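You operate a simulated robot arm through the tools that you are given. There is no shell and no other tool. Be economical: measure what you need, move in short steps, check, and stop when the job is done.

You run a simulated two-armed robot. Do the job below in one go: nothing can be reset, and whatever is moved stays where it is left.

TASK
Put two of the orange blocks from the steel bench top on the lower foam shelf of the black table. Pick up the tall blue tin with one hand, pass it to the other hand and put it on the lower foam shelf of the black table. Lift the chest lid open. Any order will do. Set down upright: orange block, tall blue tin.
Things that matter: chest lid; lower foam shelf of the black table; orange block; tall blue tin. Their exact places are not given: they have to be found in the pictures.

The check looks at the end state, three seconds after you hand in, the way a careful person would. Anything else that was tipped, shoved, dropped, spilled or broken makes it a failure. Lids that push on must go on centred and level and be pressed home; caps that screw on are set level and turned clockwise until they are tight.

THE ROBOT
Two 7-joint arms with two-finger grippers on one trunk, on a base that drives. Base frame: it is fixed to the floor where the robot stands at the start and does not move with it; the origin is under the middle of the robot, x ahead of it, y to its left, z up. Lengths are in mm, angles in rad, forces in N, time in s.
The left shoulder is at the start at [24, 217, 1155], the right one opposite. With the tool pointing down near the work surface each hand reaches from about 200 to 760 mm from the robot's upright axis, wherever it stands, measured 20 degrees to its own side. Places, roughly: chest lid [-2300, 3500, 1000]; lower foam shelf of the black table [-1300, -800, 600]; orange block (5x4x8 cm) [600, 300, 900]; orange block (5x5x6 cm) [800, 0, 900]; orange block (9x6x4 cm) [800, 100, 900]; tall blue tin [-750, -4250, 1000]. Payload 2.2 kg a hand.
The TCP of each hand is the grasp point between the finger pads, 19 mm short of the fingertips. In the tool frame z runs along the fingers and y along their closing line. The gripper opens to 116 mm. The gripper's body begins 70 mm behind the TCP.
Orientation is that of the tool frame in the base frame, as [roll, pitch, yaw] about the fixed x, y, z axes, in that order (R = Rz(yaw) Ry(pitch) Rx(roll)). With the fingers straight down and closing along the base's y, the tool's x points along the base's -x, its y along +y and its z along -z.

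THE INTERFACE
- The arms move only by the tool play_rows. It takes "left_commands", "right_commands" or both (then of equal length, played together; a hand with none holds still); each is a list of rows, each a list of 7 numbers: the shift along the base's x, y, z in mm, then the turn, a rotation vector about the base's x, y, z in rad, then the finger opening in mm, from 0 to 116. In form: [[dx, dy, dz, wx, wy, wz, claw], ...]. A call has 1 to 8 rows; each row is the pose to reach, as a shift and turn from the pose commanded when the call began. A row lasts 0.2 s, in which the tool goes at most 50 mm and 0.15 rad; a call with a longer step from one row to the next is refused whole, and so is a gripper value outside its range. Where a pose cannot be reached the arm comes as near as it can. A force on the tool above 40 N (or 10 N above the force at the start of the call, whichever is more), or a blocked arm, ends the call early, and 0.2 s more pass. The fingers move at their own pace and stop on an object; they squeeze with about 31 N. The grip force told is the motor's: it shows also when the fingers shut on nothing. Time passes only in rows, and 0.2 s behind the last, so rows that repeat a pose let the fingers close. The reply holds the time, the measured pose of the TCP, the force on the tool along the base axes, the opening and the grip force, in the units named above and with some noise, with the torque about the TCP (base axes, N m) and any sound that the robot's microphone picked up.
- Cameras (640 x 400 px; columns grow to the right, rows downward): "scene" is now at [135.4, 14, 1357.1]; the picture's right is [0.13, -0.99, 0.00], its down [-0.28, -0.04, -0.96] and it looks along [0.95, 0.13, -0.28] (base axes); focal length 296 px, centre (320, 200). "left" rides on the left gripper at [69, 15, -97] in its tool frame; the picture's right is [-0.21, 0.98, 0.00], its down [-0.76, -0.17, -0.63] and it looks along [-0.62, -0.14, 0.77] (tool axes); focal length 251 px, centre (320, 200). "right" rides on the right gripper at [69, -15, -97] in its tool frame; the picture's right is [0.21, 0.98, 0.00], its down [-0.76, 0.17, -0.63] and it looks along [-0.62, 0.14, 0.77] (tool axes); focal length 251 px, centre (320, 200).
- get_image(camera): a new picture of that camera. It takes no simulated time.
- move_column(by): slides the trunk up (or, below 0, down) by that many mm; the arms and the scene camera ride with it, the base frame stays. It gives what a move gives, with no picture.
- steer(legs): drives the robot by 1 to 6 legs, each [ahead, left, turn to the left] in mm, mm and rad, along the robot's own axes; the way and the turn of a leg run together, so that a leg with both is an arc; at most 1500 mm and 3.142 rad a leg. The arms and the cameras ride along, it lands a little off, and it stops where it bumps. It gives what a move gives.
- pan_tilt(pan, tilt): turns the head with the scene camera to pan (to the left, within 1.396 rad either way) and tilt (down, from -0.506 to 1.204), counted from straight ahead of the robot. It gives what a move gives.
- probe_pixels(camera, pixels): for up to 12 pixels [column, row] of the newest picture of that camera ("zoom" is the newest enlarged one), the place [x, y, z] in the base frame of the surface seen there, good to about 3 mm. It takes no simulated time.
- enlarge(camera, box): a new picture of the part [left, top, right, bottom] of that camera's present view, enlarged. It takes no simulated time.
- sign_off(): hands the job in; it is judged then, once.

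Go step by step. Measure first, check grasps and placings, and put right what went wrong. The budget is 110 turns and 108 pictures, counting those below and the enlarged ones. Unless the task says otherwise, let go and move clear before handing in.

The tools are called after ">>>" by a JSON object that holds its "api" and its "payload". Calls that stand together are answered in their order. play_rows: Moves the arms, as the interface text tells. Its arguments: {"type":"object","properties":{"left_commands":{"type":"array","items":{"type":"array","items":{"type":"number"}}},"right_commands":{"type":"array","items":{"type":"array","items":{"type":"number"}}}},"required":[]} The other tools are called the same way: move_column (by) slides the trunk up or down; steer (legs) drives the base; pan_tilt (pan, tilt) turns the head that bears the scene camera; get_image (camera) takes a picture; probe_pixels (camera, pixels) gives the place of the surface under pixels of a picture; enlarge (camera, box) takes an enlarged picture of a part of a camera's view; sign_off () hands the job in.

At the start:

```text
time_s: 0.0
left_tcp_pos: [411.0, 237.7, 1258.6]
left_tcp_rot: [-3.141, 0.002, 3.14]
left_wrist_force: [0.8, 0.5, 0.3]
left_wrist_torque: [-0.03, 0.04, -0.01]
left_width: 116.0
left_grip_force: 0.0
right_tcp_pos: [322.6, -60.8, 1191.3]
right_tcp_rot: [-3.14, -0.001, -3.141]
right_wrist_force: [-0.1, -0.3, 0.8]
right_wrist_torque: [-0.02, 0.01, -0.02]
right_width: 116.2
right_grip_force: 0.1
trunk travel left (down, up): [-300.0, 190.0]
robot x, y, heading: [1.0, 1.6, 0.003]
head pan, tilt: [0.134, 0.281]
```

scene: 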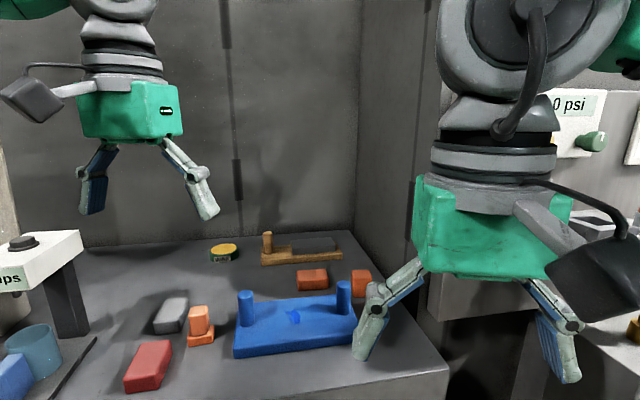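
right: 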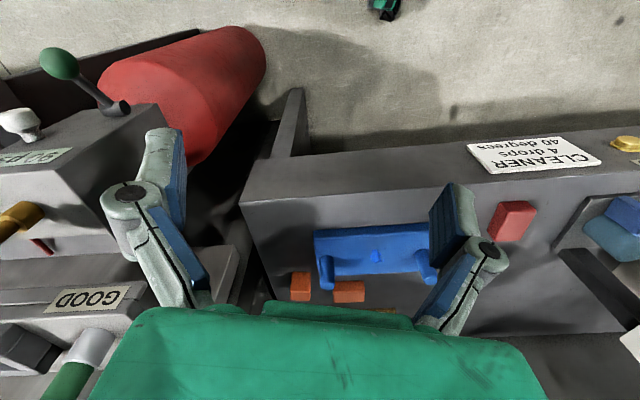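
left: 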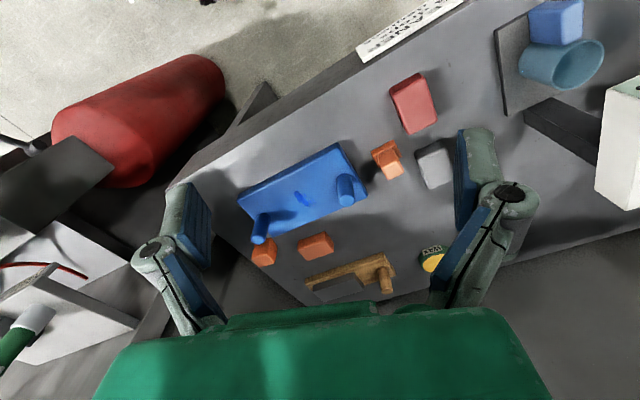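

The scene picture shows orange blocks near (200,325), (312,279) and (361,283). I'll enlarge that part to measure them.

>>> {"api": "enlarge", "payload": {"camera": "scene", "box": [120, 220, 440, 400]}}

>>> {"api": "enlarge", "payload": {"camera": "left", "box": [220, 60, 480, 310]}}

```text
2.00 times, centred on (280, 310) of scene
```

zoom: 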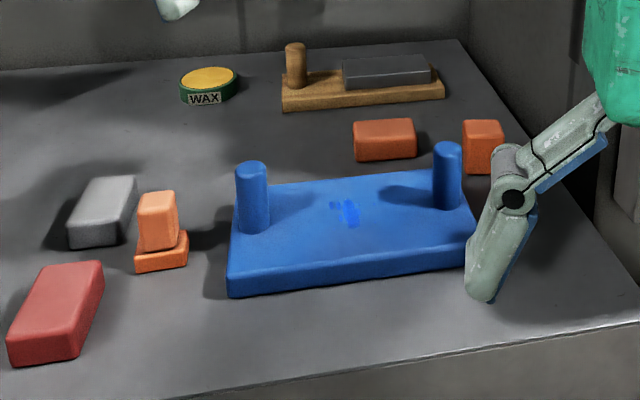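

```text
1.60 times, centred on (350, 185) of left
```

zoom: 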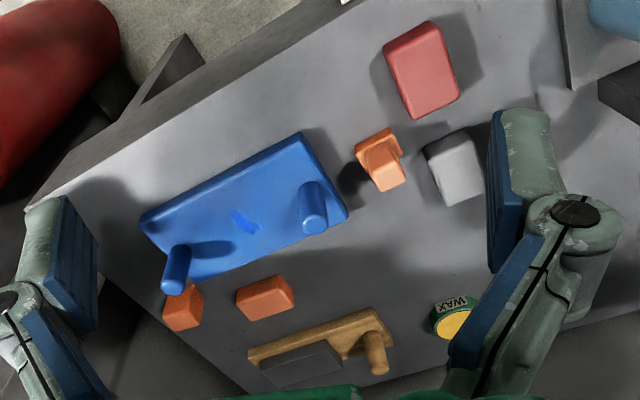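

The left close-up shows the three orange items clearly. The one at (380,160) has a wider foot, so I'll probe all three.

>>> {"api": "probe_pixels", "payload": {"camera": "zoom", "pixels": [[188, 295], [172, 322], [203, 290], [190, 325], [264, 287], [240, 292], [290, 280], [280, 310], [388, 185], [375, 155], [372, 138], [330, 250]]}}

>>> {"api": "pan_tilt", "payload": {"pan": -1.39, "tilt": 0.4}}

>>> {"api": "get_image", "payload": {"camera": "scene"}}

```text
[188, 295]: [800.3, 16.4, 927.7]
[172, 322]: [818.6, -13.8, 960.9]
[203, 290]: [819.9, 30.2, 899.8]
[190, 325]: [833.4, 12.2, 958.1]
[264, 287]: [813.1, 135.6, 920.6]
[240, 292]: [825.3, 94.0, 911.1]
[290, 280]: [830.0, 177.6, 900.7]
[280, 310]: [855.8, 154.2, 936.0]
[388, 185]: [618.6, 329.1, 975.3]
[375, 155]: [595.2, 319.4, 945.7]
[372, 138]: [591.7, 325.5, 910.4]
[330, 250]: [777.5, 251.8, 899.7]
```

```text
time_s: 1.6
left_tcp_pos: [407.1, 236.8, 1260.1]
left_tcp_rot: [-3.14, 0.002, 3.141]
left_wrist_force: [0.6, 0.2, 0.5]
left_wrist_torque: [0.01, 0.0, 0.01]
left_width: 116.0
left_grip_force: 0.1
right_tcp_pos: [320.6, -61.3, 1191.2]
right_tcp_rot: [-3.141, 0.003, -3.141]
right_wrist_force: [0.5, 0.0, -0.2]
right_wrist_torque: [0.0, 0.01, 0.01]
right_width: 116.3
right_grip_force: 0.0
trunk travel left (down, up): [-300.0, 190.0]
robot x, y, heading: [-2.3, 0.3, 0.002]
head pan, tilt: [-1.389, 0.4]
```

```text
102 pictures are left
```

scene: 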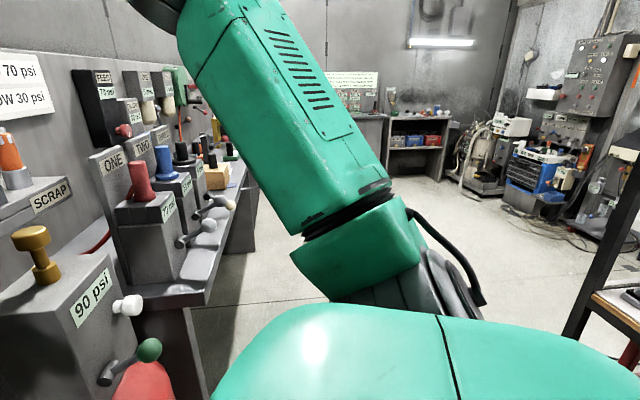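

Bench top is at z≈898, with blocks at about (820,5), (835,137) and (612,325). Before I choose grasps I want to see the shelf behind me on the right, so I'll back off and turn.

>>> {"api": "steer", "payload": {"legs": [[-400, 0, 0], [0, 0, -1.6]]}}

>>> {"api": "get_image", "payload": {"camera": "scene"}}

>>> {"api": "pan_tilt", "payload": {"pan": -0.8, "tilt": 0.3}}

>>> {"api": "get_image", "payload": {"camera": "scene"}}

```text
time_s: 8.0
left_tcp_pos: [-179.2, -415.7, 1259.1]
left_tcp_rot: [3.14, 0.002, 1.552]
left_wrist_force: [-0.2, -0.5, 0.3]
left_wrist_torque: [0.01, -0.01, -0.03]
left_width: 115.8
left_grip_force: 0.1
right_tcp_pos: [-475.2, -321.9, 1191.4]
right_tcp_rot: [3.141, 0.002, 1.552]
right_wrist_force: [-0.1, -0.1, -0.6]
right_wrist_torque: [0.02, -0.01, 0.05]
right_width: 115.9
right_grip_force: 0.1
trunk travel left (down, up): [-300.0, 190.0]
robot x, y, heading: [-409.4, -1.8, -1.588]
head pan, tilt: [-1.389, 0.4]
```

```text
101 pictures are left
```

scene: 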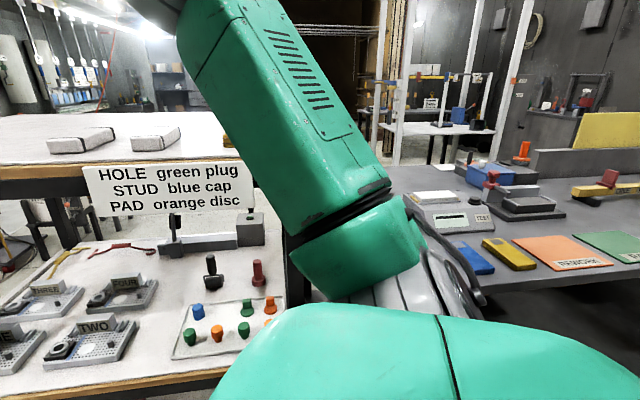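

```text
time_s: 9.0
left_tcp_pos: [-177.7, -412.5, 1261.0]
left_tcp_rot: [-3.141, 0.004, 1.552]
left_wrist_force: [0.4, -1.4, 0.3]
left_wrist_torque: [-0.03, 0.0, 0.0]
left_width: 115.8
left_grip_force: 0.0
right_tcp_pos: [-476.6, -319.3, 1192.2]
right_tcp_rot: [3.14, 0.003, 1.553]
right_wrist_force: [-0.9, -1.3, 0.4]
right_wrist_torque: [0.01, -0.03, 0.0]
right_width: 116.1
right_grip_force: 0.2
trunk travel left (down, up): [-300.0, 190.0]
robot x, y, heading: [-403.8, -3.3, -1.591]
head pan, tilt: [-0.799, 0.3]
```

```text
100 pictures are left
```

scene: 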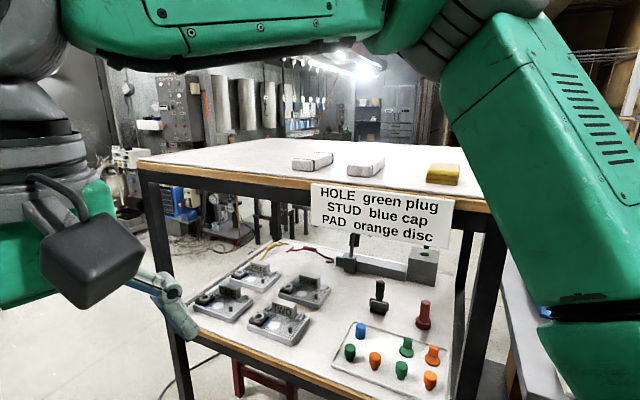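

The black table has a lower shelf with clutter (fixtures at (220,300), tray at (390,360)) and a board overhead at about row 170. I'll probe its geometry.

>>> {"api": "probe_pixels", "payload": {"camera": "scene", "pixels": [[150, 165], [500, 208], [300, 187], [300, 355], [200, 310], [440, 385], [340, 300], [330, 340], [300, 250], [350, 160], [235, 270], [460, 250]]}}

>>> {"api": "enlarge", "payload": {"camera": "scene", "box": [130, 200, 500, 400]}}

```text
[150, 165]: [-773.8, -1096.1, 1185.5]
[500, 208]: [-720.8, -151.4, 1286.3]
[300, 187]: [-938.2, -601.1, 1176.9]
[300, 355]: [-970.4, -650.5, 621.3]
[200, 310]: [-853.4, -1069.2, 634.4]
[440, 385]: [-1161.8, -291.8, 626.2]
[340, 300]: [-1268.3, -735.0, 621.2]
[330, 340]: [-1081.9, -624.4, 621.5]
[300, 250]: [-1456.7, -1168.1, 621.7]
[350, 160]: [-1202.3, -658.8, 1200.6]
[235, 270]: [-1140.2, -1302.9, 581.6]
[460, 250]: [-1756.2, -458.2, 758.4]
```

```text
1.73 times, centred on (315, 300) of scene
```

zoom: 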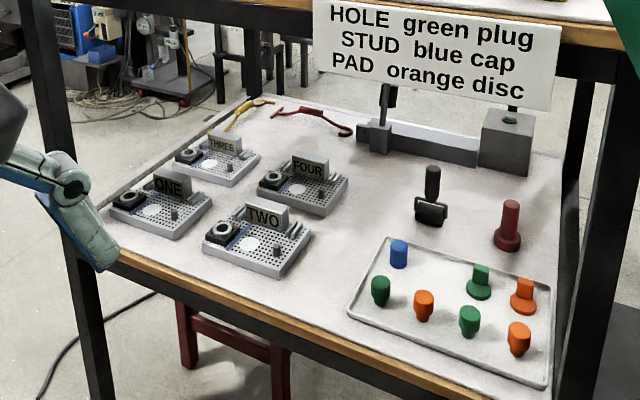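

Shelf foam is at z≈621 and there's plenty of headroom. I'll measure the free patch between fixture TWO, the tray and the front edge.

>>> {"api": "probe_pixels", "payload": {"camera": "zoom", "pixels": [[278, 277], [312, 235], [348, 185], [348, 317], [386, 238], [355, 150], [420, 215], [290, 338], [335, 360], [500, 250], [130, 265], [325, 275]]}}

>>> {"api": "probe_pixels", "payload": {"camera": "scene", "pixels": [[300, 196], [300, 206], [170, 184], [280, 366]]}}

```text
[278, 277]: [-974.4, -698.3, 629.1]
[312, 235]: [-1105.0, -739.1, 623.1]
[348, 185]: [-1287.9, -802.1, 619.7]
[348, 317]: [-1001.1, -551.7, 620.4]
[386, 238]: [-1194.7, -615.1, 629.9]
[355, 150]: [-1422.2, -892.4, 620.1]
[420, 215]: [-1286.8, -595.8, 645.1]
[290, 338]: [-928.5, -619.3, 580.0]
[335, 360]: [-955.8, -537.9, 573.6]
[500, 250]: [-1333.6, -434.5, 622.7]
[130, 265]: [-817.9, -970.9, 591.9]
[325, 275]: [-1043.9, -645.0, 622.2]
```

```text
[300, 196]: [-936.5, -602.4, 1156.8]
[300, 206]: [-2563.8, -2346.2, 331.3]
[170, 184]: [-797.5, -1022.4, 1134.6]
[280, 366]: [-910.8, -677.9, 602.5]
```

Corridor between TWO and the tray is about 145 mm wide and from roughly 20 to 260 mm deep, so three objects fit in a row. I'll go back to the bench and look more closely at the blocks.

>>> {"api": "steer", "payload": {"legs": [[0, 0, 1.59], [450, 0, 0]]}}

>>> {"api": "pan_tilt", "payload": {"pan": 0.2, "tilt": 0.6}}

>>> {"api": "get_image", "payload": {"camera": "scene"}}

>>> {"api": "get_image", "payload": {"camera": "right"}}

```text
time_s: 15.7
left_tcp_pos: [440.6, 264.6, 1260.6]
left_tcp_rot: [-3.141, 0.004, -3.107]
left_wrist_force: [0.3, 0.4, -0.1]
left_wrist_torque: [0.01, -0.01, 0.03]
left_width: 115.7
left_grip_force: 0.1
right_tcp_pos: [362.8, -37.0, 1192.8]
right_tcp_rot: [3.141, 0.003, -3.106]
right_wrist_force: [0.4, 0.3, 0.0]
right_wrist_torque: [-0.01, 0.04, -0.01]
right_width: 116.3
right_grip_force: 0.2
trunk travel left (down, up): [-300.0, 190.0]
robot x, y, heading: [40.6, 11.2, 0.037]
head pan, tilt: [-0.799, 0.3]
```

```text
time_s: 17.0
left_tcp_pos: [436.7, 265.1, 1260.4]
left_tcp_rot: [-3.141, 0.006, -3.107]
left_wrist_force: [0.6, -0.1, -0.4]
left_wrist_torque: [-0.03, 0.0, 0.05]
left_width: 116.0
left_grip_force: 0.0
right_tcp_pos: [361.8, -37.1, 1192.3]
right_tcp_rot: [-3.14, 0.006, -3.107]
right_wrist_force: [-1.4, -0.2, 0.1]
right_wrist_torque: [0.0, 0.04, 0.0]
right_width: 116.0
right_grip_force: 0.0
trunk travel left (down, up): [-300.0, 190.0]
robot x, y, heading: [42.1, 17.4, 0.037]
head pan, tilt: [0.201, 0.6]
```

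```text
98 pictures are left
```

scene: 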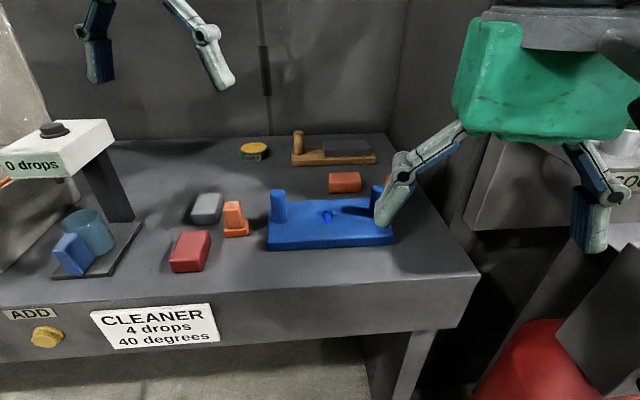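

```text
97 pictures are left
```

right: 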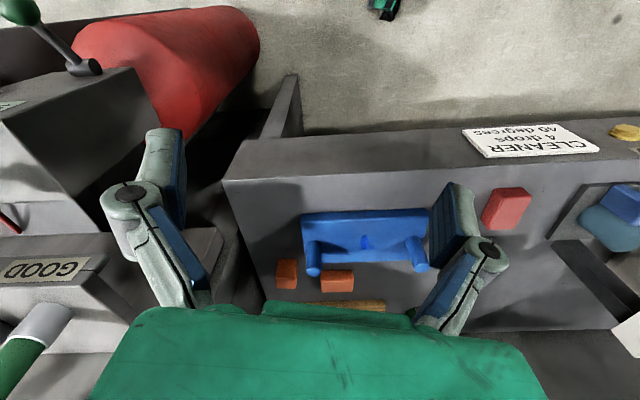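

Blocks are now visible at (345,183), (235,218) and, hidden behind the right finger, near (395,190). I'll bring both hands closer, still high, for a better look.

>>> {"api": "play_rows", "payload": {"left_commands": [[30, 12, -40, 0, 0, 0, 116], [60, 25, -70, 0, 0, 0, 116], [80, 40, -110, 0, 0, 0, 116], [100, 50, -150, 0, 0, 0, 116]], "right_commands": [[40, -10, 0, 0, 0, 0, 116], [80, -20, 0, 0, 0, 0, 116], [120, -30, 0, 0, 0, 0, 116], [160, -40, 0, 0, 0, 0, 116]]}}

>>> {"api": "get_image", "payload": {"camera": "right"}}

>>> {"api": "get_image", "payload": {"camera": "left"}}

```text
refused: row 1 steps farther than a row can; nothing moved
```

```text
96 pictures are left
```

right: 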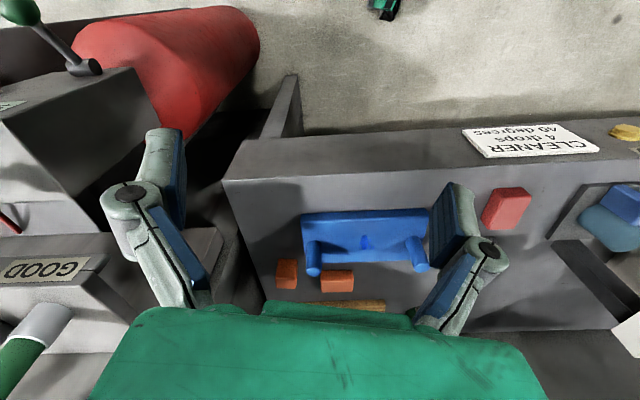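

```text
95 pictures are left
```

left: 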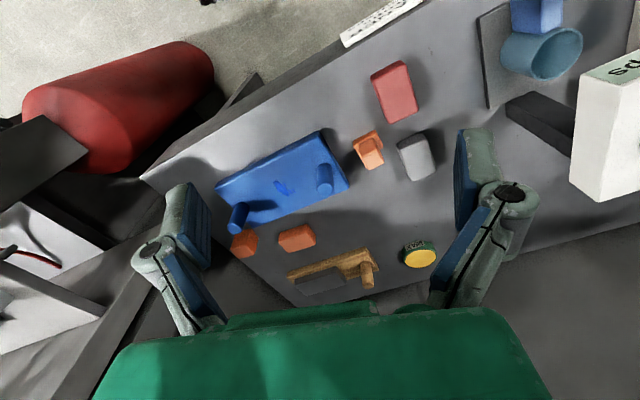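

The first row was too long a step, so nothing moved. I'll resend it with shorter steps.

>>> {"api": "play_rows", "payload": {"left_commands": [[20, 12, -35, 0, 0, 0, 116], [45, 25, -70, 0, 0, 0, 116], [70, 38, -105, 0, 0, 0, 116], [100, 50, -140, 0, 0, 0, 116]], "right_commands": [[40, -10, 0, 0, 0, 0, 116], [80, -20, 0, 0, 0, 0, 116], [120, -30, 0, 0, 0, 0, 116], [160, -40, 0, 0, 0, 0, 116]]}}

>>> {"api": "get_image", "payload": {"camera": "right"}}

>>> {"api": "get_image", "payload": {"camera": "left"}}

```text
time_s: 18.0
left_tcp_pos: [542.8, 312.1, 1121.7]
left_tcp_rot: [3.14, 0.002, -3.107]
left_wrist_force: [0.0, -0.4, 0.2]
left_wrist_torque: [-0.03, 0.04, -0.01]
left_width: 115.7
left_grip_force: 0.1
right_tcp_pos: [529.5, -79.4, 1191.9]
right_tcp_rot: [-3.14, 0.001, -3.107]
right_wrist_force: [1.1, -1.1, 0.2]
right_wrist_torque: [-0.02, 0.05, 0.0]
right_width: 116.1
right_grip_force: 0.1
trunk travel left (down, up): [-300.0, 190.0]
robot x, y, heading: [43.0, 12.7, 0.038]
head pan, tilt: [0.201, 0.6]
```

```text
94 pictures are left
```

right: 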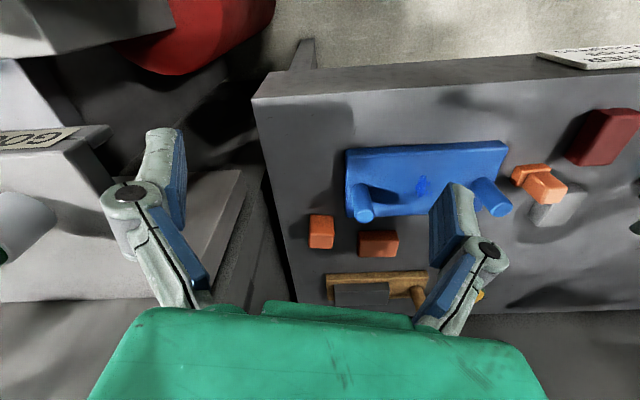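

```text
93 pictures are left
```

left: 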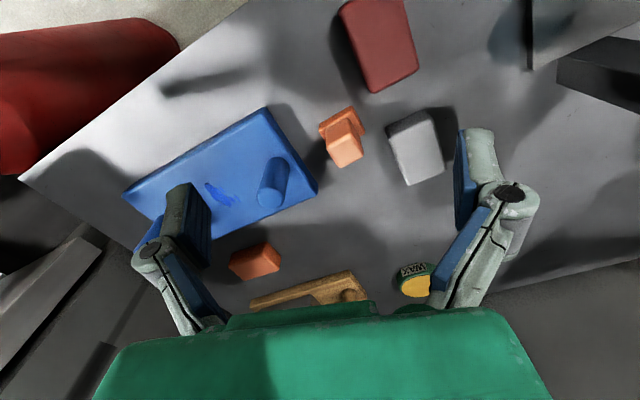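

The plain blocks at (320,232) and (378,243) in the right view look simplest to grasp. I'll enlarge and measure their edges and gaps.

>>> {"api": "enlarge", "payload": {"camera": "right", "box": [280, 160, 440, 260]}}

>>> {"api": "probe_pixels", "payload": {"camera": "zoom", "pixels": [[124, 300], [205, 305], [122, 340], [207, 340], [320, 290], [470, 290], [322, 340], [468, 340], [340, 190], [275, 190], [160, 325], [395, 318]]}}

```text
4.00 times, centred on (360, 210) of right
```

zoom: 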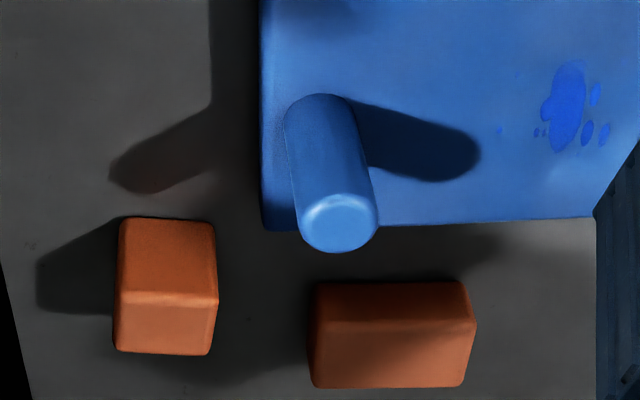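

```text
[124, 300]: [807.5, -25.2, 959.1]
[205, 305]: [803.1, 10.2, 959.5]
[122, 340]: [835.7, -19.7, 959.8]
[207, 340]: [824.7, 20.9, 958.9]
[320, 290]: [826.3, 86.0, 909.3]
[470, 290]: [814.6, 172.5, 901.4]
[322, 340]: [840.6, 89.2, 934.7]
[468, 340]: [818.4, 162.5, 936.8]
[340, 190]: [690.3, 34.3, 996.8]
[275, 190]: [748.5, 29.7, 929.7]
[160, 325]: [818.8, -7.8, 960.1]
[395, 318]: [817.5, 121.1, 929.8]
```

A is centred near (821,-5), top z 960, yawed about +0.26. Next I'll check the stepped block C at (343,140) in the left view.

>>> {"api": "enlarge", "payload": {"camera": "left", "box": [280, 90, 440, 190]}}

>>> {"api": "probe_pixels", "payload": {"camera": "zoom", "pixels": [[165, 130], [290, 90], [180, 180], [325, 170], [200, 200], [310, 180], [215, 300], [325, 275], [260, 240], [240, 110], [430, 180], [250, 160]]}}

```text
4.00 times, centred on (360, 140) of left
```

zoom: 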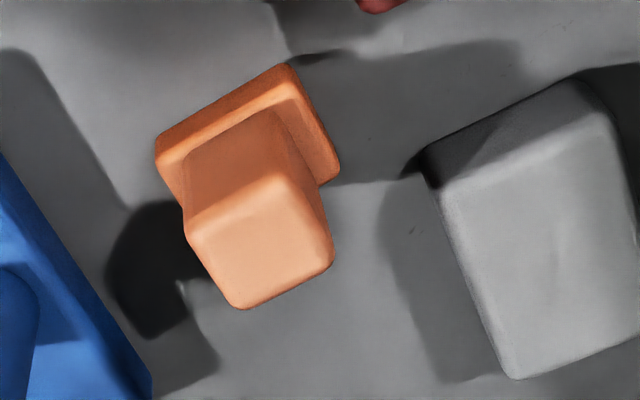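

```text
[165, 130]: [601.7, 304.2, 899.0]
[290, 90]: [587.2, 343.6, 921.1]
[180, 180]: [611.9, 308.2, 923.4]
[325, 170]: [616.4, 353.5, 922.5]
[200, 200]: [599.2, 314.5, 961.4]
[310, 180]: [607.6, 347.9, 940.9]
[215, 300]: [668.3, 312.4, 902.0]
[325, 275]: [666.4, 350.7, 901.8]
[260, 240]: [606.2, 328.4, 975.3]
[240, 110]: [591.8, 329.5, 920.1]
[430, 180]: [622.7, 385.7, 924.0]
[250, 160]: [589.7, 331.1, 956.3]
```

C is a 4 cm post on a 5 cm foot, one-piece, yawed maybe +0.45. I'll probe its top face for the yaw.

>>> {"api": "probe_pixels", "payload": {"camera": "zoom", "pixels": [[202, 248], [282, 203], [245, 298], [322, 259], [262, 250], [228, 120], [272, 96], [322, 150], [170, 165], [500, 360], [600, 330]]}}

```text
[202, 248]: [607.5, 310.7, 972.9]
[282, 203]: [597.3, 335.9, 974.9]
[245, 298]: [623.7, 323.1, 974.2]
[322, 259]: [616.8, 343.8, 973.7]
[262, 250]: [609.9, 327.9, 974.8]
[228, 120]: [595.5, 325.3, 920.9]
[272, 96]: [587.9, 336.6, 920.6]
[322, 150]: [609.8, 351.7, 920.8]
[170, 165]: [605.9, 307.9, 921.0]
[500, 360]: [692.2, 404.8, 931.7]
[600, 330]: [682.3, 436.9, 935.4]
```

C's centre is (611,328), top 975, yaw ≈0.39. Block A is too far from here (778 mm), so I'll drive ahead 130 mm with the hands still high.

>>> {"api": "steer", "payload": {"legs": [[130, 0, -0.035]]}}

>>> {"api": "get_image", "payload": {"camera": "scene"}}

```text
time_s: 19.2
left_tcp_pos: [677.1, 298.7, 1123.6]
left_tcp_rot: [-3.141, 0.005, -3.141]
left_wrist_force: [-0.2, 0.1, 0.0]
left_wrist_torque: [0.01, 0.02, 0.03]
left_width: 116.0
left_grip_force: 0.0
right_tcp_pos: [649.3, -92.4, 1194.6]
right_tcp_rot: [3.141, 0.005, 3.141]
right_wrist_force: [-0.1, 0.3, 0.4]
right_wrist_torque: [0.0, 0.0, 0.04]
right_width: 116.0
right_grip_force: 0.0
trunk travel left (down, up): [-300.0, 190.0]
robot x, y, heading: [171.3, 18.7, 0.005]
head pan, tilt: [0.201, 0.6]
```

```text
90 pictures are left
```

scene: 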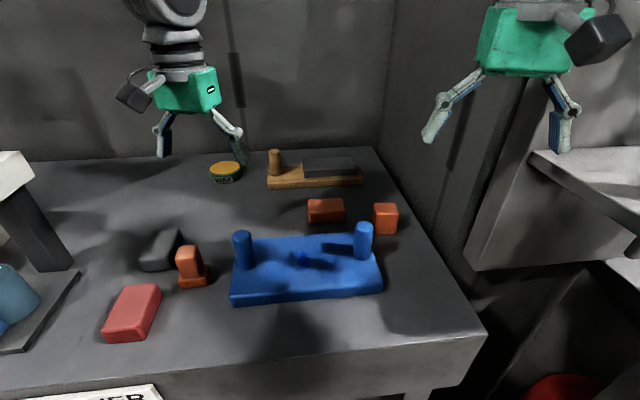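

Both hands hang above the bench. I'll check the block centres from this view, along with the right-hand machine wall.

>>> {"api": "probe_pixels", "payload": {"camera": "scene", "pixels": [[385, 208], [384, 225], [186, 251], [325, 203], [480, 200], [530, 160], [362, 226], [240, 236]]}}

>>> {"api": "play_rows", "payload": {"left_commands": [[-20, 8, -20, 0, 0, 0.13, 90], [-40, 16, -40, 0, 0, 0.26, 90], [-66, 29, -60, 0, 0, 0.39, 90], [-66, 29, -60, 0, 0, 0.39, 90]], "right_commands": [[40, 20, -15, 0, 0, 0.13, 80], [80, 40, -30, 0, 0, 0.26, 80], [120, 60, -50, 0, 0, 0.26, 80], [155, 85, -70, 0, 0, 0.26, 80]]}}

>>> {"api": "get_image", "payload": {"camera": "right"}}

>>> {"api": "get_image", "payload": {"camera": "left"}}

```text
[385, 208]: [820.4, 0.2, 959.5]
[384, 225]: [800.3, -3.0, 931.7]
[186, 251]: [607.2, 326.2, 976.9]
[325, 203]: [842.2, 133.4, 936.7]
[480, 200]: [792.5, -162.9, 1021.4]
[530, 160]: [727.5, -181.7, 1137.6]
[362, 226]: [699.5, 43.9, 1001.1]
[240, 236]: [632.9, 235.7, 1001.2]
```

```text
time_s: 20.2
left_tcp_pos: [610.7, 333.7, 1063.1]
left_tcp_rot: [-3.14, 0.005, -2.749]
left_wrist_force: [0.6, 0.3, -1.3]
left_wrist_torque: [-0.04, 0.01, 0.01]
left_width: 90.1
left_grip_force: 0.0
right_tcp_pos: [807.2, -3.2, 1126.6]
right_tcp_rot: [-3.138, 0.003, -2.879]
right_wrist_force: [-0.7, -0.6, 0.0]
right_wrist_torque: [-0.01, 0.04, -0.04]
right_width: 80.0
right_grip_force: 0.0
trunk travel left (down, up): [-300.0, 190.0]
robot x, y, heading: [174.2, 14.5, 0.002]
head pan, tilt: [0.201, 0.6]
```

```text
89 pictures are left
```

right: 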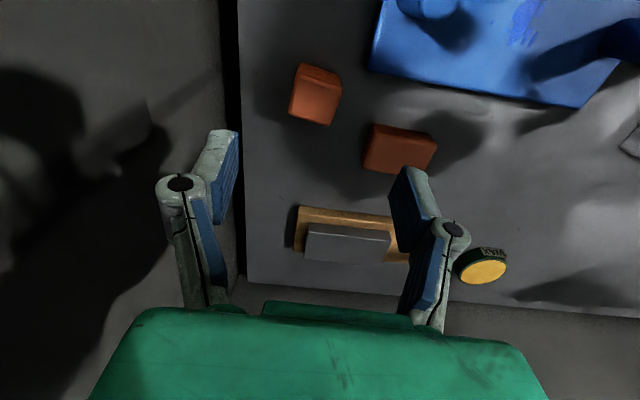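

```text
88 pictures are left
```

left: 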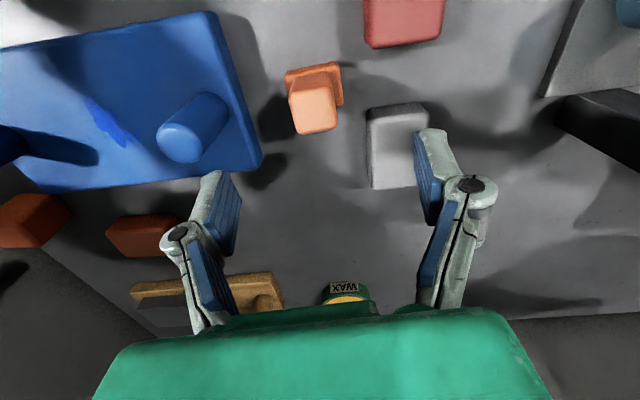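

Both hands are aligned with their blocks in yaw. Now I'll go partway down and check the readings.

>>> {"api": "play_rows", "payload": {"left_commands": [[0, 0, -20, 0, 0, 0, 90], [0, 0, -40, 0, 0, 0, 80], [0, 0, -50, 0, 0, 0, 80], [0, 0, -50, 0, 0, 0, 80]], "right_commands": [[14, 0, -40, 0, 0, 0, 80], [14, 0, -80, 0, 0, 0, 80], [14, 0, -120, 0, 0, 0, 80], [14, 0, -120, 0, 0, 0, 80]]}}

>>> {"api": "get_image", "payload": {"camera": "right"}}

>>> {"api": "get_image", "payload": {"camera": "left"}}

```text
time_s: 21.2
left_tcp_pos: [608.1, 330.5, 1014.1]
left_tcp_rot: [-3.141, 0.007, -2.751]
left_wrist_force: [0.1, 0.2, -0.4]
left_wrist_torque: [0.0, 0.01, 0.0]
left_width: 79.9
left_grip_force: 0.1
right_tcp_pos: [816.0, -8.0, 1005.6]
right_tcp_rot: [-3.14, 0.005, -2.881]
right_wrist_force: [-0.2, -0.4, 0.4]
right_wrist_torque: [0.0, 0.0, -0.01]
right_width: 79.7
right_grip_force: 0.1
trunk travel left (down, up): [-300.0, 190.0]
robot x, y, heading: [171.1, 15.8, 0.009]
head pan, tilt: [0.201, 0.6]
```

```text
87 pictures are left
```

right: 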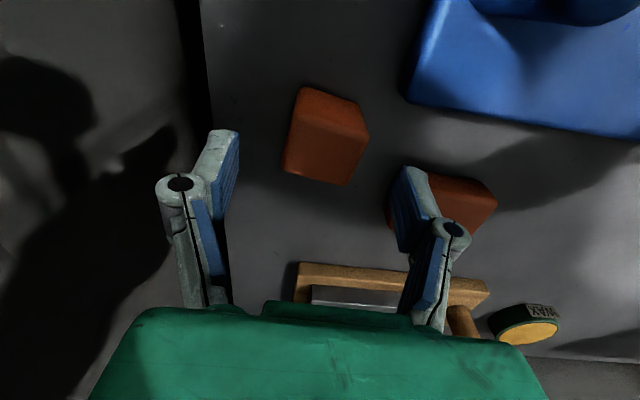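

```text
86 pictures are left
```

left: 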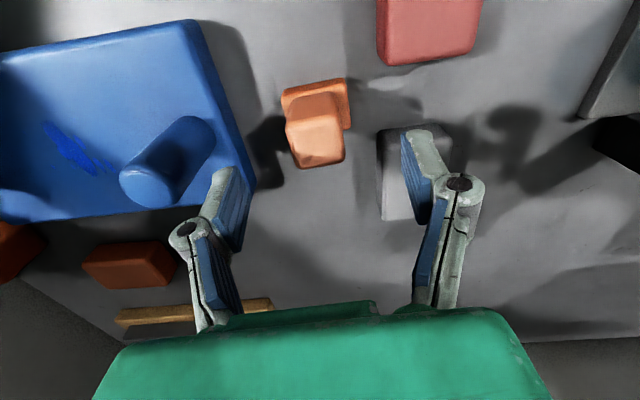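

Both blocks sit between the open fingers. I'll probe their tops for a last correction.

>>> {"api": "probe_pixels", "payload": {"camera": "right", "pixels": [[300, 130], [355, 140], [290, 165], [345, 178], [322, 155]]}}

>>> {"api": "probe_pixels", "payload": {"camera": "left", "pixels": [[292, 132], [334, 122], [303, 162], [342, 155], [317, 142]]}}

```text
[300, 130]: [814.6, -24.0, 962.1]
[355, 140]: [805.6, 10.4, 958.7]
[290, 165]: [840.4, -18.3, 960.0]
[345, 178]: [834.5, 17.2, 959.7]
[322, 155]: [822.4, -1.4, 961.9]
```

```text
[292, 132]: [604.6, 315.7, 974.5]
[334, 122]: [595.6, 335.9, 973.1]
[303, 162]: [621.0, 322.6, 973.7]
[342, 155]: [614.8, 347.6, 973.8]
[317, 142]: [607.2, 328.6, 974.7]
```

A's centre is (824,-3) and C's is (609,330), so only small corrections are needed. I'll descend and close both hands.

>>> {"api": "play_rows", "payload": {"left_commands": [[0, 0, -20, 0, 0, 0, 80], [0, 0, -40, 0, 0, 0, 80], [0, 0, -61, 0, 0, 0, 80], [0, 0, -61, 0, 0, 0, 80], [0, 0, -61, 0, 0, 0, 20], [0, 0, -61, 0, 0, 0, 20], [0, 0, -61, 0, 0, 0, 20]], "right_commands": [[6, 4, -25, 0, 0, 0, 80], [6, 4, -50, 0, 0, 0, 80], [6, 4, -75, 0, 0, 0, 80], [6, 4, -75, 0, 0, 0, 80], [6, 4, -75, 0, 0, 0, 30], [6, 4, -75, 0, 0, 0, 30], [6, 4, -75, 0, 0, 0, 30]]}}

>>> {"api": "get_image", "payload": {"camera": "right"}}

>>> {"api": "get_image", "payload": {"camera": "left"}}

```text
time_s: 22.5
left_tcp_pos: [605.0, 329.2, 954.6]
left_tcp_rot: [-3.136, 0.019, -2.749]
left_wrist_force: [-9.3, 6.3, 42.7]
left_wrist_torque: [0.15, 0.29, -0.02]
left_width: 34.5
left_grip_force: 30.8
right_tcp_pos: [835.6, -2.5, 981.6]
right_tcp_rot: [-3.121, 0.096, -2.883]
right_wrist_force: [0.4, 1.1, 29.8]
right_wrist_torque: [-0.6, 0.04, -0.03]
right_width: 31.9
right_grip_force: 30.9
trunk travel left (down, up): [-300.0, 190.0]
robot x, y, heading: [174.0, 21.1, -0.001]
head pan, tilt: [0.201, 0.6]
stopped in row 6 (right hand): the force on the tool passed its limit at 46 N (the readings are from after the stop); the commanded pose is now the measured one
```

```text
85 pictures are left
```

right: 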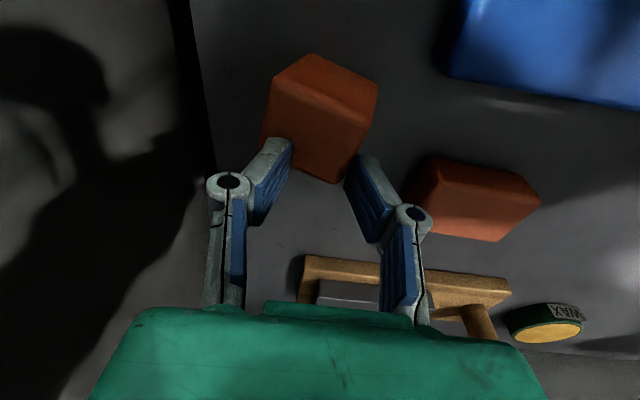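

```text
84 pictures are left
```

left: 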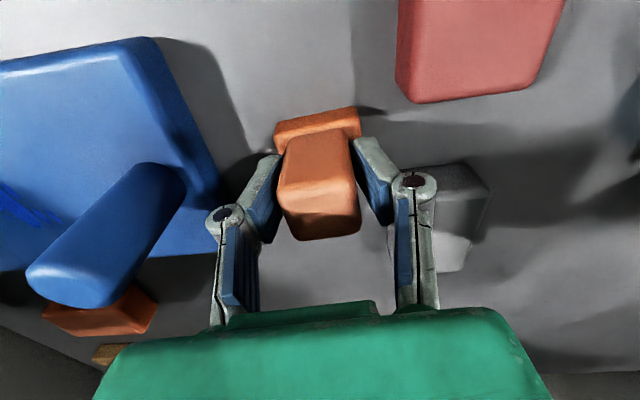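

Left holds C's post (width 34.5), but its upward force of 43 N suggests the tips are pressing on the foot. The right hand stopped at z 982 and closed above A. I'll lift the left with C, and raise and open the right.

>>> {"api": "play_rows", "payload": {"left_commands": [[0, 0, 5, 0, 0, 0, 20], [0, 0, 15, 0, 0, 0, 20], [0, 0, 35, 0, 0, 0, 20], [0, 0, 60, 0, 0, 0, 20]], "right_commands": [[0, 0, 15, 0, 0, 0, 32], [-5, 0, 35, 0, -0.05, 0, 32], [-11, 0, 55, 0, -0.09, 0, 60], [-11, 0, 70, 0, -0.09, 0, 90]]}}

>>> {"api": "get_image", "payload": {"camera": "right"}}

>>> {"api": "get_image", "payload": {"camera": "left"}}

>>> {"api": "get_image", "payload": {"camera": "scene"}}

```text
time_s: 23.5
left_tcp_pos: [611.1, 330.5, 1012.2]
left_tcp_rot: [-3.138, 0.008, -2.753]
left_wrist_force: [0.6, -0.4, -0.7]
left_wrist_torque: [-0.03, 0.02, 0.01]
left_width: 34.4
left_grip_force: 30.7
right_tcp_pos: [829.9, -3.7, 1040.9]
right_tcp_rot: [-3.1, 0.162, -2.882]
right_wrist_force: [0.0, 0.3, -0.3]
right_wrist_torque: [-0.03, 0.05, -0.01]
right_width: 90.1
right_grip_force: 0.1
trunk travel left (down, up): [-300.0, 190.0]
robot x, y, heading: [174.0, 13.7, 0.003]
head pan, tilt: [0.201, 0.6]
```

```text
83 pictures are left
```

right: 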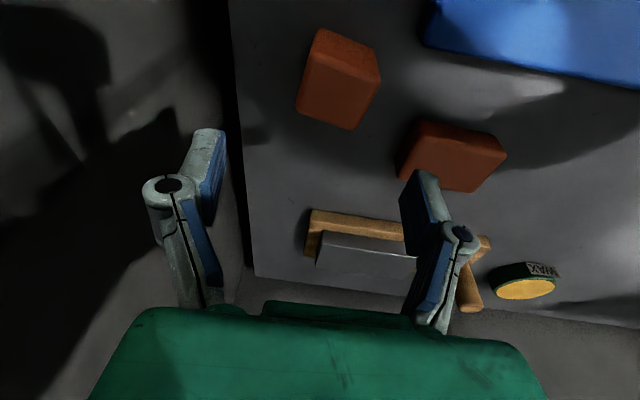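

```text
82 pictures are left
```

left: 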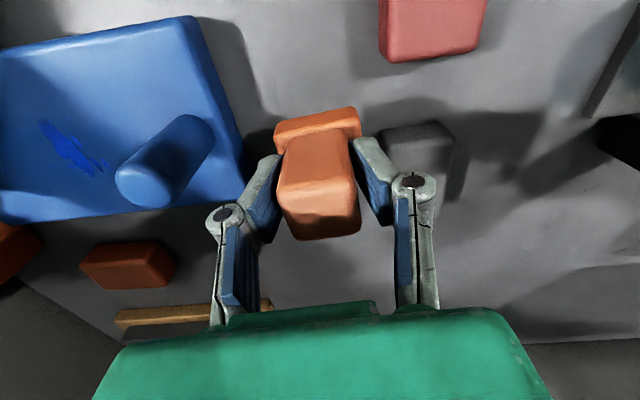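

```text
81 pictures are left
```

scene: 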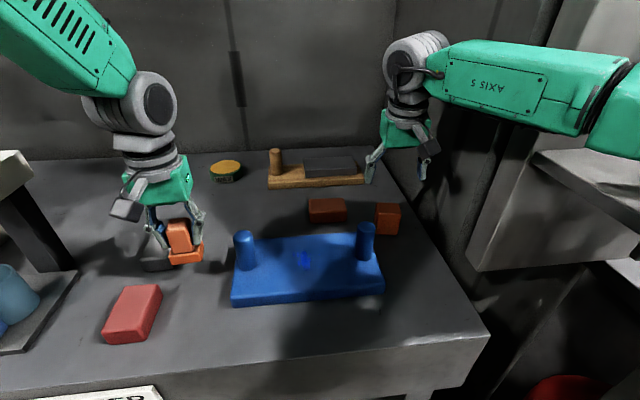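

C is held by the left hand. The right forearm probably met the machine ledge near (560,160) at z≈1137. I'll lift both hands, then shift the base left so the right arm comes in clear of that ledge.

>>> {"api": "play_rows", "payload": {"left_commands": [[-15, 0, 40, 0, 0, 0, 20], [-30, 0, 80, 0, 0, 0, 20], [-50, 0, 120, 0, 0, 0, 20], [-75, 0, 160, 0, 0, 0, 20], [-100, -10, 200, 0, 0, 0, 20], [-125, -20, 230, 0, 0, 0, 20]], "right_commands": [[-15, 0, 35, 0, 0.05, 0, 90], [-30, 0, 70, 0, 0.1, 0, 90], [-60, 0, 100, 0, 0.167, 0, 90], [-90, 0, 130, 0, 0.167, 0, 90], [-120, 0, 150, 0, 0.167, 0, 90], [-120, 0, 150, 0, 0.167, 0, 90]]}}

>>> {"api": "pan_tilt", "payload": {"pan": 0.6, "tilt": 0.5}}

>>> {"api": "get_image", "payload": {"camera": "scene"}}

```text
time_s: 24.9
left_tcp_pos: [563.8, 360.7, 1229.6]
left_tcp_rot: [-3.135, 0.005, -2.751]
left_wrist_force: [-0.1, -0.7, -0.5]
left_wrist_torque: [-0.01, 0.0, 0.02]
left_width: 34.2
left_grip_force: 31.5
left hand out of reach, approached as far as the arm can: row 4, 5, 6
right_tcp_pos: [710.2, -6.4, 1191.1]
right_tcp_rot: [3.14, 0.0, -2.885]
right_wrist_force: [-0.6, -0.2, -0.4]
right_wrist_torque: [-0.05, 0.03, 0.02]
right_width: 90.1
right_grip_force: 0.0
trunk travel left (down, up): [-300.0, 190.0]
robot x, y, heading: [173.5, 15.2, -0.001]
head pan, tilt: [0.201, 0.6]
```

```text
time_s: 25.8
left_tcp_pos: [563.3, 358.4, 1230.1]
left_tcp_rot: [-3.135, 0.008, -2.751]
left_wrist_force: [-0.4, 0.0, -1.4]
left_wrist_torque: [-0.01, 0.0, 0.02]
left_width: 34.0
left_grip_force: 30.4
right_tcp_pos: [710.4, -9.2, 1191.8]
right_tcp_rot: [3.141, 0.003, -2.887]
right_wrist_force: [0.5, 0.2, 0.3]
right_wrist_torque: [-0.03, -0.02, 0.0]
right_width: 90.0
right_grip_force: 0.1
trunk travel left (down, up): [-300.0, 190.0]
robot x, y, heading: [170.3, 18.2, 0.005]
head pan, tilt: [0.6, 0.499]
```

```text
80 pictures are left
```

scene: 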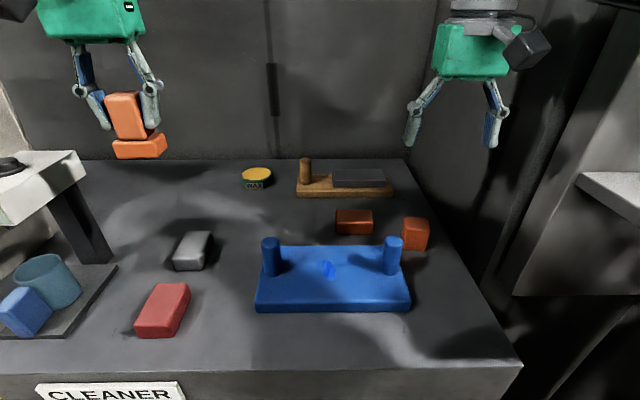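

C hangs securely at (127,125). I'll check the box on the left before sliding the base that way.

>>> {"api": "probe_pixels", "payload": {"camera": "scene", "pixels": [[60, 165], [80, 160], [8, 165], [80, 220], [50, 265], [600, 185], [560, 250]]}}

>>> {"api": "steer", "payload": {"legs": [[0, 200, 0]]}}

>>> {"api": "get_image", "payload": {"camera": "scene"}}

```text
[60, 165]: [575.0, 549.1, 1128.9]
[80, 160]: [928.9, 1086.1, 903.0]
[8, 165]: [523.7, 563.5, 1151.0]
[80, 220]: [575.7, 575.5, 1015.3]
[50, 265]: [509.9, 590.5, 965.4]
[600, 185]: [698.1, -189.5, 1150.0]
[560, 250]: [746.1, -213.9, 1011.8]
```

```text
time_s: 27.4
left_tcp_pos: [560.7, 546.0, 1233.2]
left_tcp_rot: [3.136, 0.015, -2.746]
left_wrist_force: [1.6, 0.0, -0.8]
left_wrist_torque: [0.03, 0.01, 0.01]
left_width: 34.3
left_grip_force: 30.9
right_tcp_pos: [709.3, 181.6, 1190.8]
right_tcp_rot: [3.136, 0.005, -2.878]
right_wrist_force: [1.2, -0.1, 0.3]
right_wrist_torque: [0.04, -0.01, 0.02]
right_width: 90.0
right_grip_force: 0.0
trunk travel left (down, up): [-300.0, 190.0]
robot x, y, heading: [172.6, 207.6, 0.008]
head pan, tilt: [0.6, 0.499]
```

```text
79 pictures are left
```

scene: 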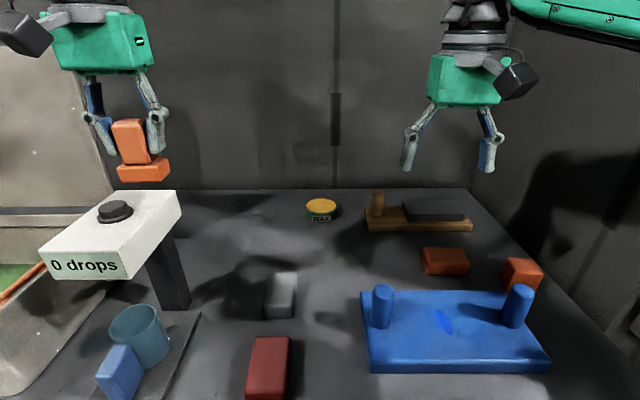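

C hangs with only a small gap above the "0 drops" box at (115,210). I'll raise the trunk for clearance, which also gives the right forearm a steeper approach.

>>> {"api": "move_column", "payload": {"by": 100}}

>>> {"api": "play_rows", "payload": {"right_commands": [[20, -30, -30, 0, 0, 0, 85], [40, -60, -60, 0, 0, 0, 80], [60, -90, -85, 0, 0, 0, 80], [80, -120, -110, 0, 0, 0, 80], [95, -150, -135, 0, 0, 0, 80], [112, -184, -160, 0, 0, 0, 80], [112, -184, -190, 0, 0, 0, 80], [112, -184, -190, 0, 0, 0, 80]]}}

>>> {"api": "get_image", "payload": {"camera": "scene"}}

>>> {"api": "get_image", "payload": {"camera": "right"}}

```text
time_s: 28.7
left_tcp_pos: [556.7, 568.6, 1327.9]
left_tcp_rot: [-3.114, 0.003, -2.74]
left_wrist_force: [0.3, 0.2, -1.5]
left_wrist_torque: [0.0, 0.03, 0.01]
left_width: 34.3
left_grip_force: 31.3
right_tcp_pos: [707.0, 199.4, 1292.8]
right_tcp_rot: [-3.133, 0.003, -2.878]
right_wrist_force: [1.4, -0.1, -1.1]
right_wrist_torque: [-0.05, -0.06, 0.0]
right_width: 90.0
right_grip_force: 0.1
trunk travel left (down, up): [-400.0, 90.0]
robot x, y, heading: [173.0, 208.7, 0.004]
head pan, tilt: [0.6, 0.499]
```

```text
time_s: 30.5
left_tcp_pos: [554.8, 573.8, 1327.3]
left_tcp_rot: [-3.113, 0.002, -2.74]
left_wrist_force: [-0.6, 0.4, -2.1]
left_wrist_torque: [-0.06, -0.01, 0.01]
left_width: 34.2
left_grip_force: 30.4
right_tcp_pos: [817.3, 21.8, 1104.7]
right_tcp_rot: [-3.132, 0.003, -2.875]
right_wrist_force: [-1.2, 0.2, 0.2]
right_wrist_torque: [-0.07, -0.04, -0.03]
right_width: 79.9
right_grip_force: 0.0
trunk travel left (down, up): [-400.0, 90.0]
robot x, y, heading: [173.2, 209.2, 0.01]
head pan, tilt: [0.6, 0.499]
```

```text
78 pictures are left
```

scene: 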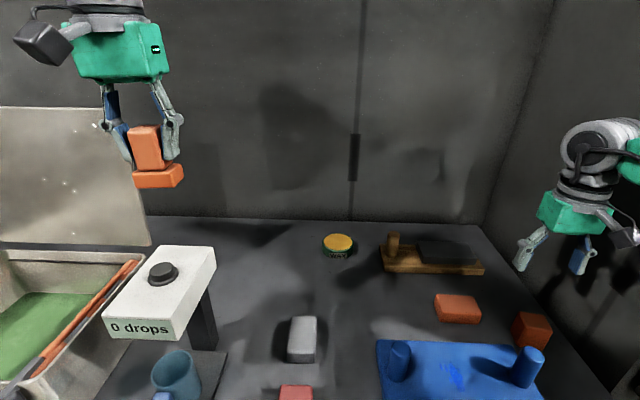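

```text
77 pictures are left
```

right: 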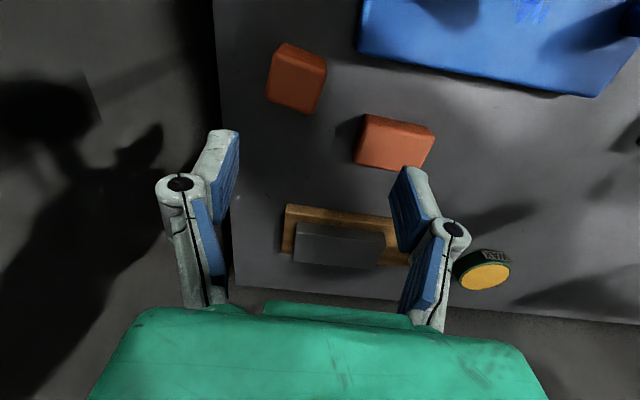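

The right hand is above and a little left of A (297,78). I'll re-probe A, since it may have been nudged.

>>> {"api": "probe_pixels", "payload": {"camera": "right", "pixels": [[275, 80], [318, 90], [272, 98], [309, 110], [294, 93]]}}

>>> {"api": "play_rows", "payload": {"right_commands": [[4, -12, -30, 0, 0, 0, 80], [7, -25, -60, 0, 0, 0, 80], [7, -25, -90, 0, 0, 0, 80], [7, -25, -105, 0, 0, 0, 80], [7, -25, -105, 0, 0, 0, 80]]}}

>>> {"api": "get_image", "payload": {"camera": "right"}}

```text
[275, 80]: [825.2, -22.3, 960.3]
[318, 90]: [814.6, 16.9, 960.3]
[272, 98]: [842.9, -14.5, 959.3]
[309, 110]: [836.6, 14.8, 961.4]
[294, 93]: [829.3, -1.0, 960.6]
```

```text
time_s: 31.7
left_tcp_pos: [557.4, 548.2, 1335.1]
left_tcp_rot: [-3.134, 0.012, -2.745]
left_wrist_force: [0.8, -0.3, -0.3]
left_wrist_torque: [0.03, 0.0, -0.01]
left_width: 34.2
left_grip_force: 30.4
right_tcp_pos: [822.8, -26.0, 996.0]
right_tcp_rot: [3.138, 0.008, -2.881]
right_wrist_force: [-0.2, 0.4, 0.0]
right_wrist_torque: [0.07, -0.03, -0.03]
right_width: 80.0
right_grip_force: 0.1
trunk travel left (down, up): [-400.0, 90.0]
robot x, y, heading: [172.2, 207.6, 0.003]
head pan, tilt: [0.6, 0.499]
```

```text
76 pictures are left
```

right: 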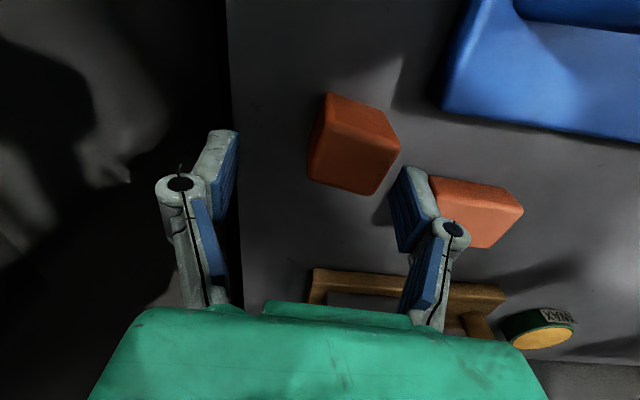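

The readings show the trunk swayed by about 0.02 rad and came back, which put the hand at y −26. I'll let it settle before correcting.

>>> {"api": "play_rows", "payload": {"right_commands": [[0, 0, 0, 0, 0, 0, 80], [0, 0, 0, 0, 0, 0, 80], [0, 0, 0, 0, 0, 0, 80], [0, 0, 0, 0, 0, 0, 80]]}}

>>> {"api": "get_image", "payload": {"camera": "right"}}

```text
time_s: 32.7
left_tcp_pos: [558.0, 546.2, 1334.2]
left_tcp_rot: [-3.136, 0.015, -2.746]
left_wrist_force: [0.1, -1.0, -0.6]
left_wrist_torque: [0.0, 0.0, 0.0]
left_width: 34.4
left_grip_force: 31.1
right_tcp_pos: [823.5, -25.6, 996.4]
right_tcp_rot: [3.136, 0.007, -2.881]
right_wrist_force: [-0.5, -0.3, -0.4]
right_wrist_torque: [0.04, 0.0, 0.0]
right_width: 80.0
right_grip_force: 0.2
trunk travel left (down, up): [-400.0, 90.0]
robot x, y, heading: [170.4, 205.6, 0.01]
head pan, tilt: [0.6, 0.499]
```

```text
75 pictures are left
```

right: 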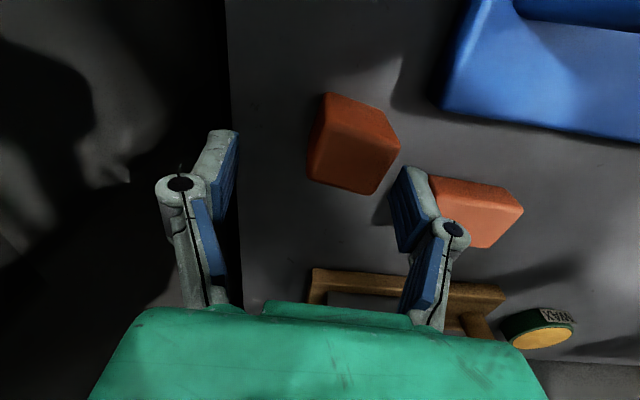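

Settled at (823,−26,996), and A's centre is (829,0). I'll shift (+6,+25) while still above it, then descend slowly to z≈932.

>>> {"api": "play_rows", "payload": {"right_commands": [[4, 14, 0, 0, 0, 0, 80], [6, 25, 0, 0, 0, 0, 80], [6, 25, -16, 0, 0, 0, 80], [6, 25, -32, 0, 0, 0, 80], [6, 25, -48, 0, 0, 0, 80], [6, 25, -63, 0, 0, 0, 80], [6, 25, -63, 0, 0, 0, 80]]}}

>>> {"api": "get_image", "payload": {"camera": "right"}}

>>> {"api": "get_image", "payload": {"camera": "scene"}}

```text
time_s: 34.3
left_tcp_pos: [556.8, 560.1, 1331.0]
left_tcp_rot: [-3.126, 0.009, -2.745]
left_wrist_force: [-0.5, -0.5, -1.5]
left_wrist_torque: [0.01, 0.02, -0.04]
left_width: 34.2
left_grip_force: 30.6
right_tcp_pos: [830.8, 9.4, 933.0]
right_tcp_rot: [-3.138, 0.002, -2.879]
right_wrist_force: [0.0, -0.1, 0.6]
right_wrist_torque: [0.02, 0.02, 0.0]
right_width: 80.4
right_grip_force: 0.0
trunk travel left (down, up): [-400.0, 90.0]
robot x, y, heading: [172.0, 207.7, 0.015]
head pan, tilt: [0.6, 0.499]
```

```text
74 pictures are left
```

right: 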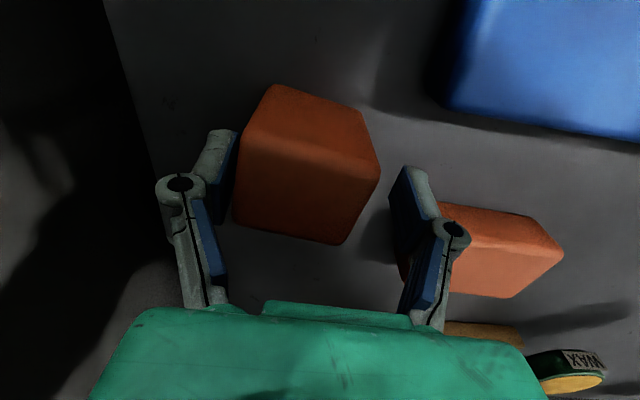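

```text
73 pictures are left
```

scene: 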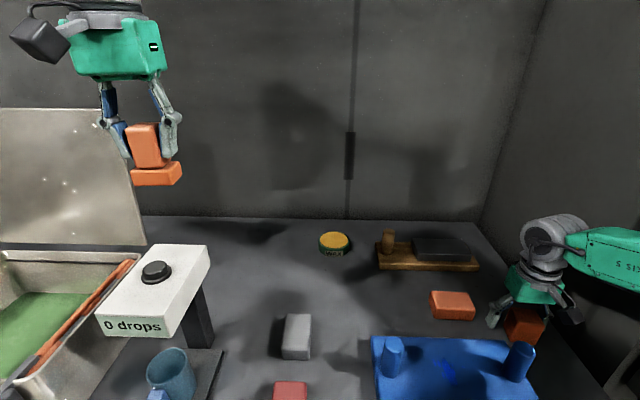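

A is between the fingers but looks offset. I'll probe its top to get an accurate offset from the TCP.

>>> {"api": "probe_pixels", "payload": {"camera": "right", "pixels": [[252, 140], [370, 165], [240, 215], [340, 238], [302, 190], [320, 229]]}}

>>> {"api": "play_rows", "payload": {"right_commands": [[0, 0, 0, 0, 0, 0, 80]]}}

```text
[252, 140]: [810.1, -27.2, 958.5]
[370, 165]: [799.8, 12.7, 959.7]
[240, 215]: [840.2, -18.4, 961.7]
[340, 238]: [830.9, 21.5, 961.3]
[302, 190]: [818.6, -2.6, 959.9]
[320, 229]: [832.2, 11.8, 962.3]
```

```text
time_s: 34.7
left_tcp_pos: [558.1, 552.4, 1333.0]
left_tcp_rot: [-3.134, 0.012, -2.745]
left_wrist_force: [-0.1, -0.2, -1.3]
left_wrist_torque: [0.01, 0.01, -0.02]
left_width: 34.0
left_grip_force: 31.4
right_tcp_pos: [831.3, 6.4, 932.2]
right_tcp_rot: [3.141, 0.006, -2.881]
right_wrist_force: [-0.1, -0.3, -0.7]
right_wrist_torque: [0.03, -0.01, -0.01]
right_width: 80.2
right_grip_force: 0.0
trunk travel left (down, up): [-400.0, 90.0]
robot x, y, heading: [177.0, 207.4, 0.007]
head pan, tilt: [0.6, 0.499]
```

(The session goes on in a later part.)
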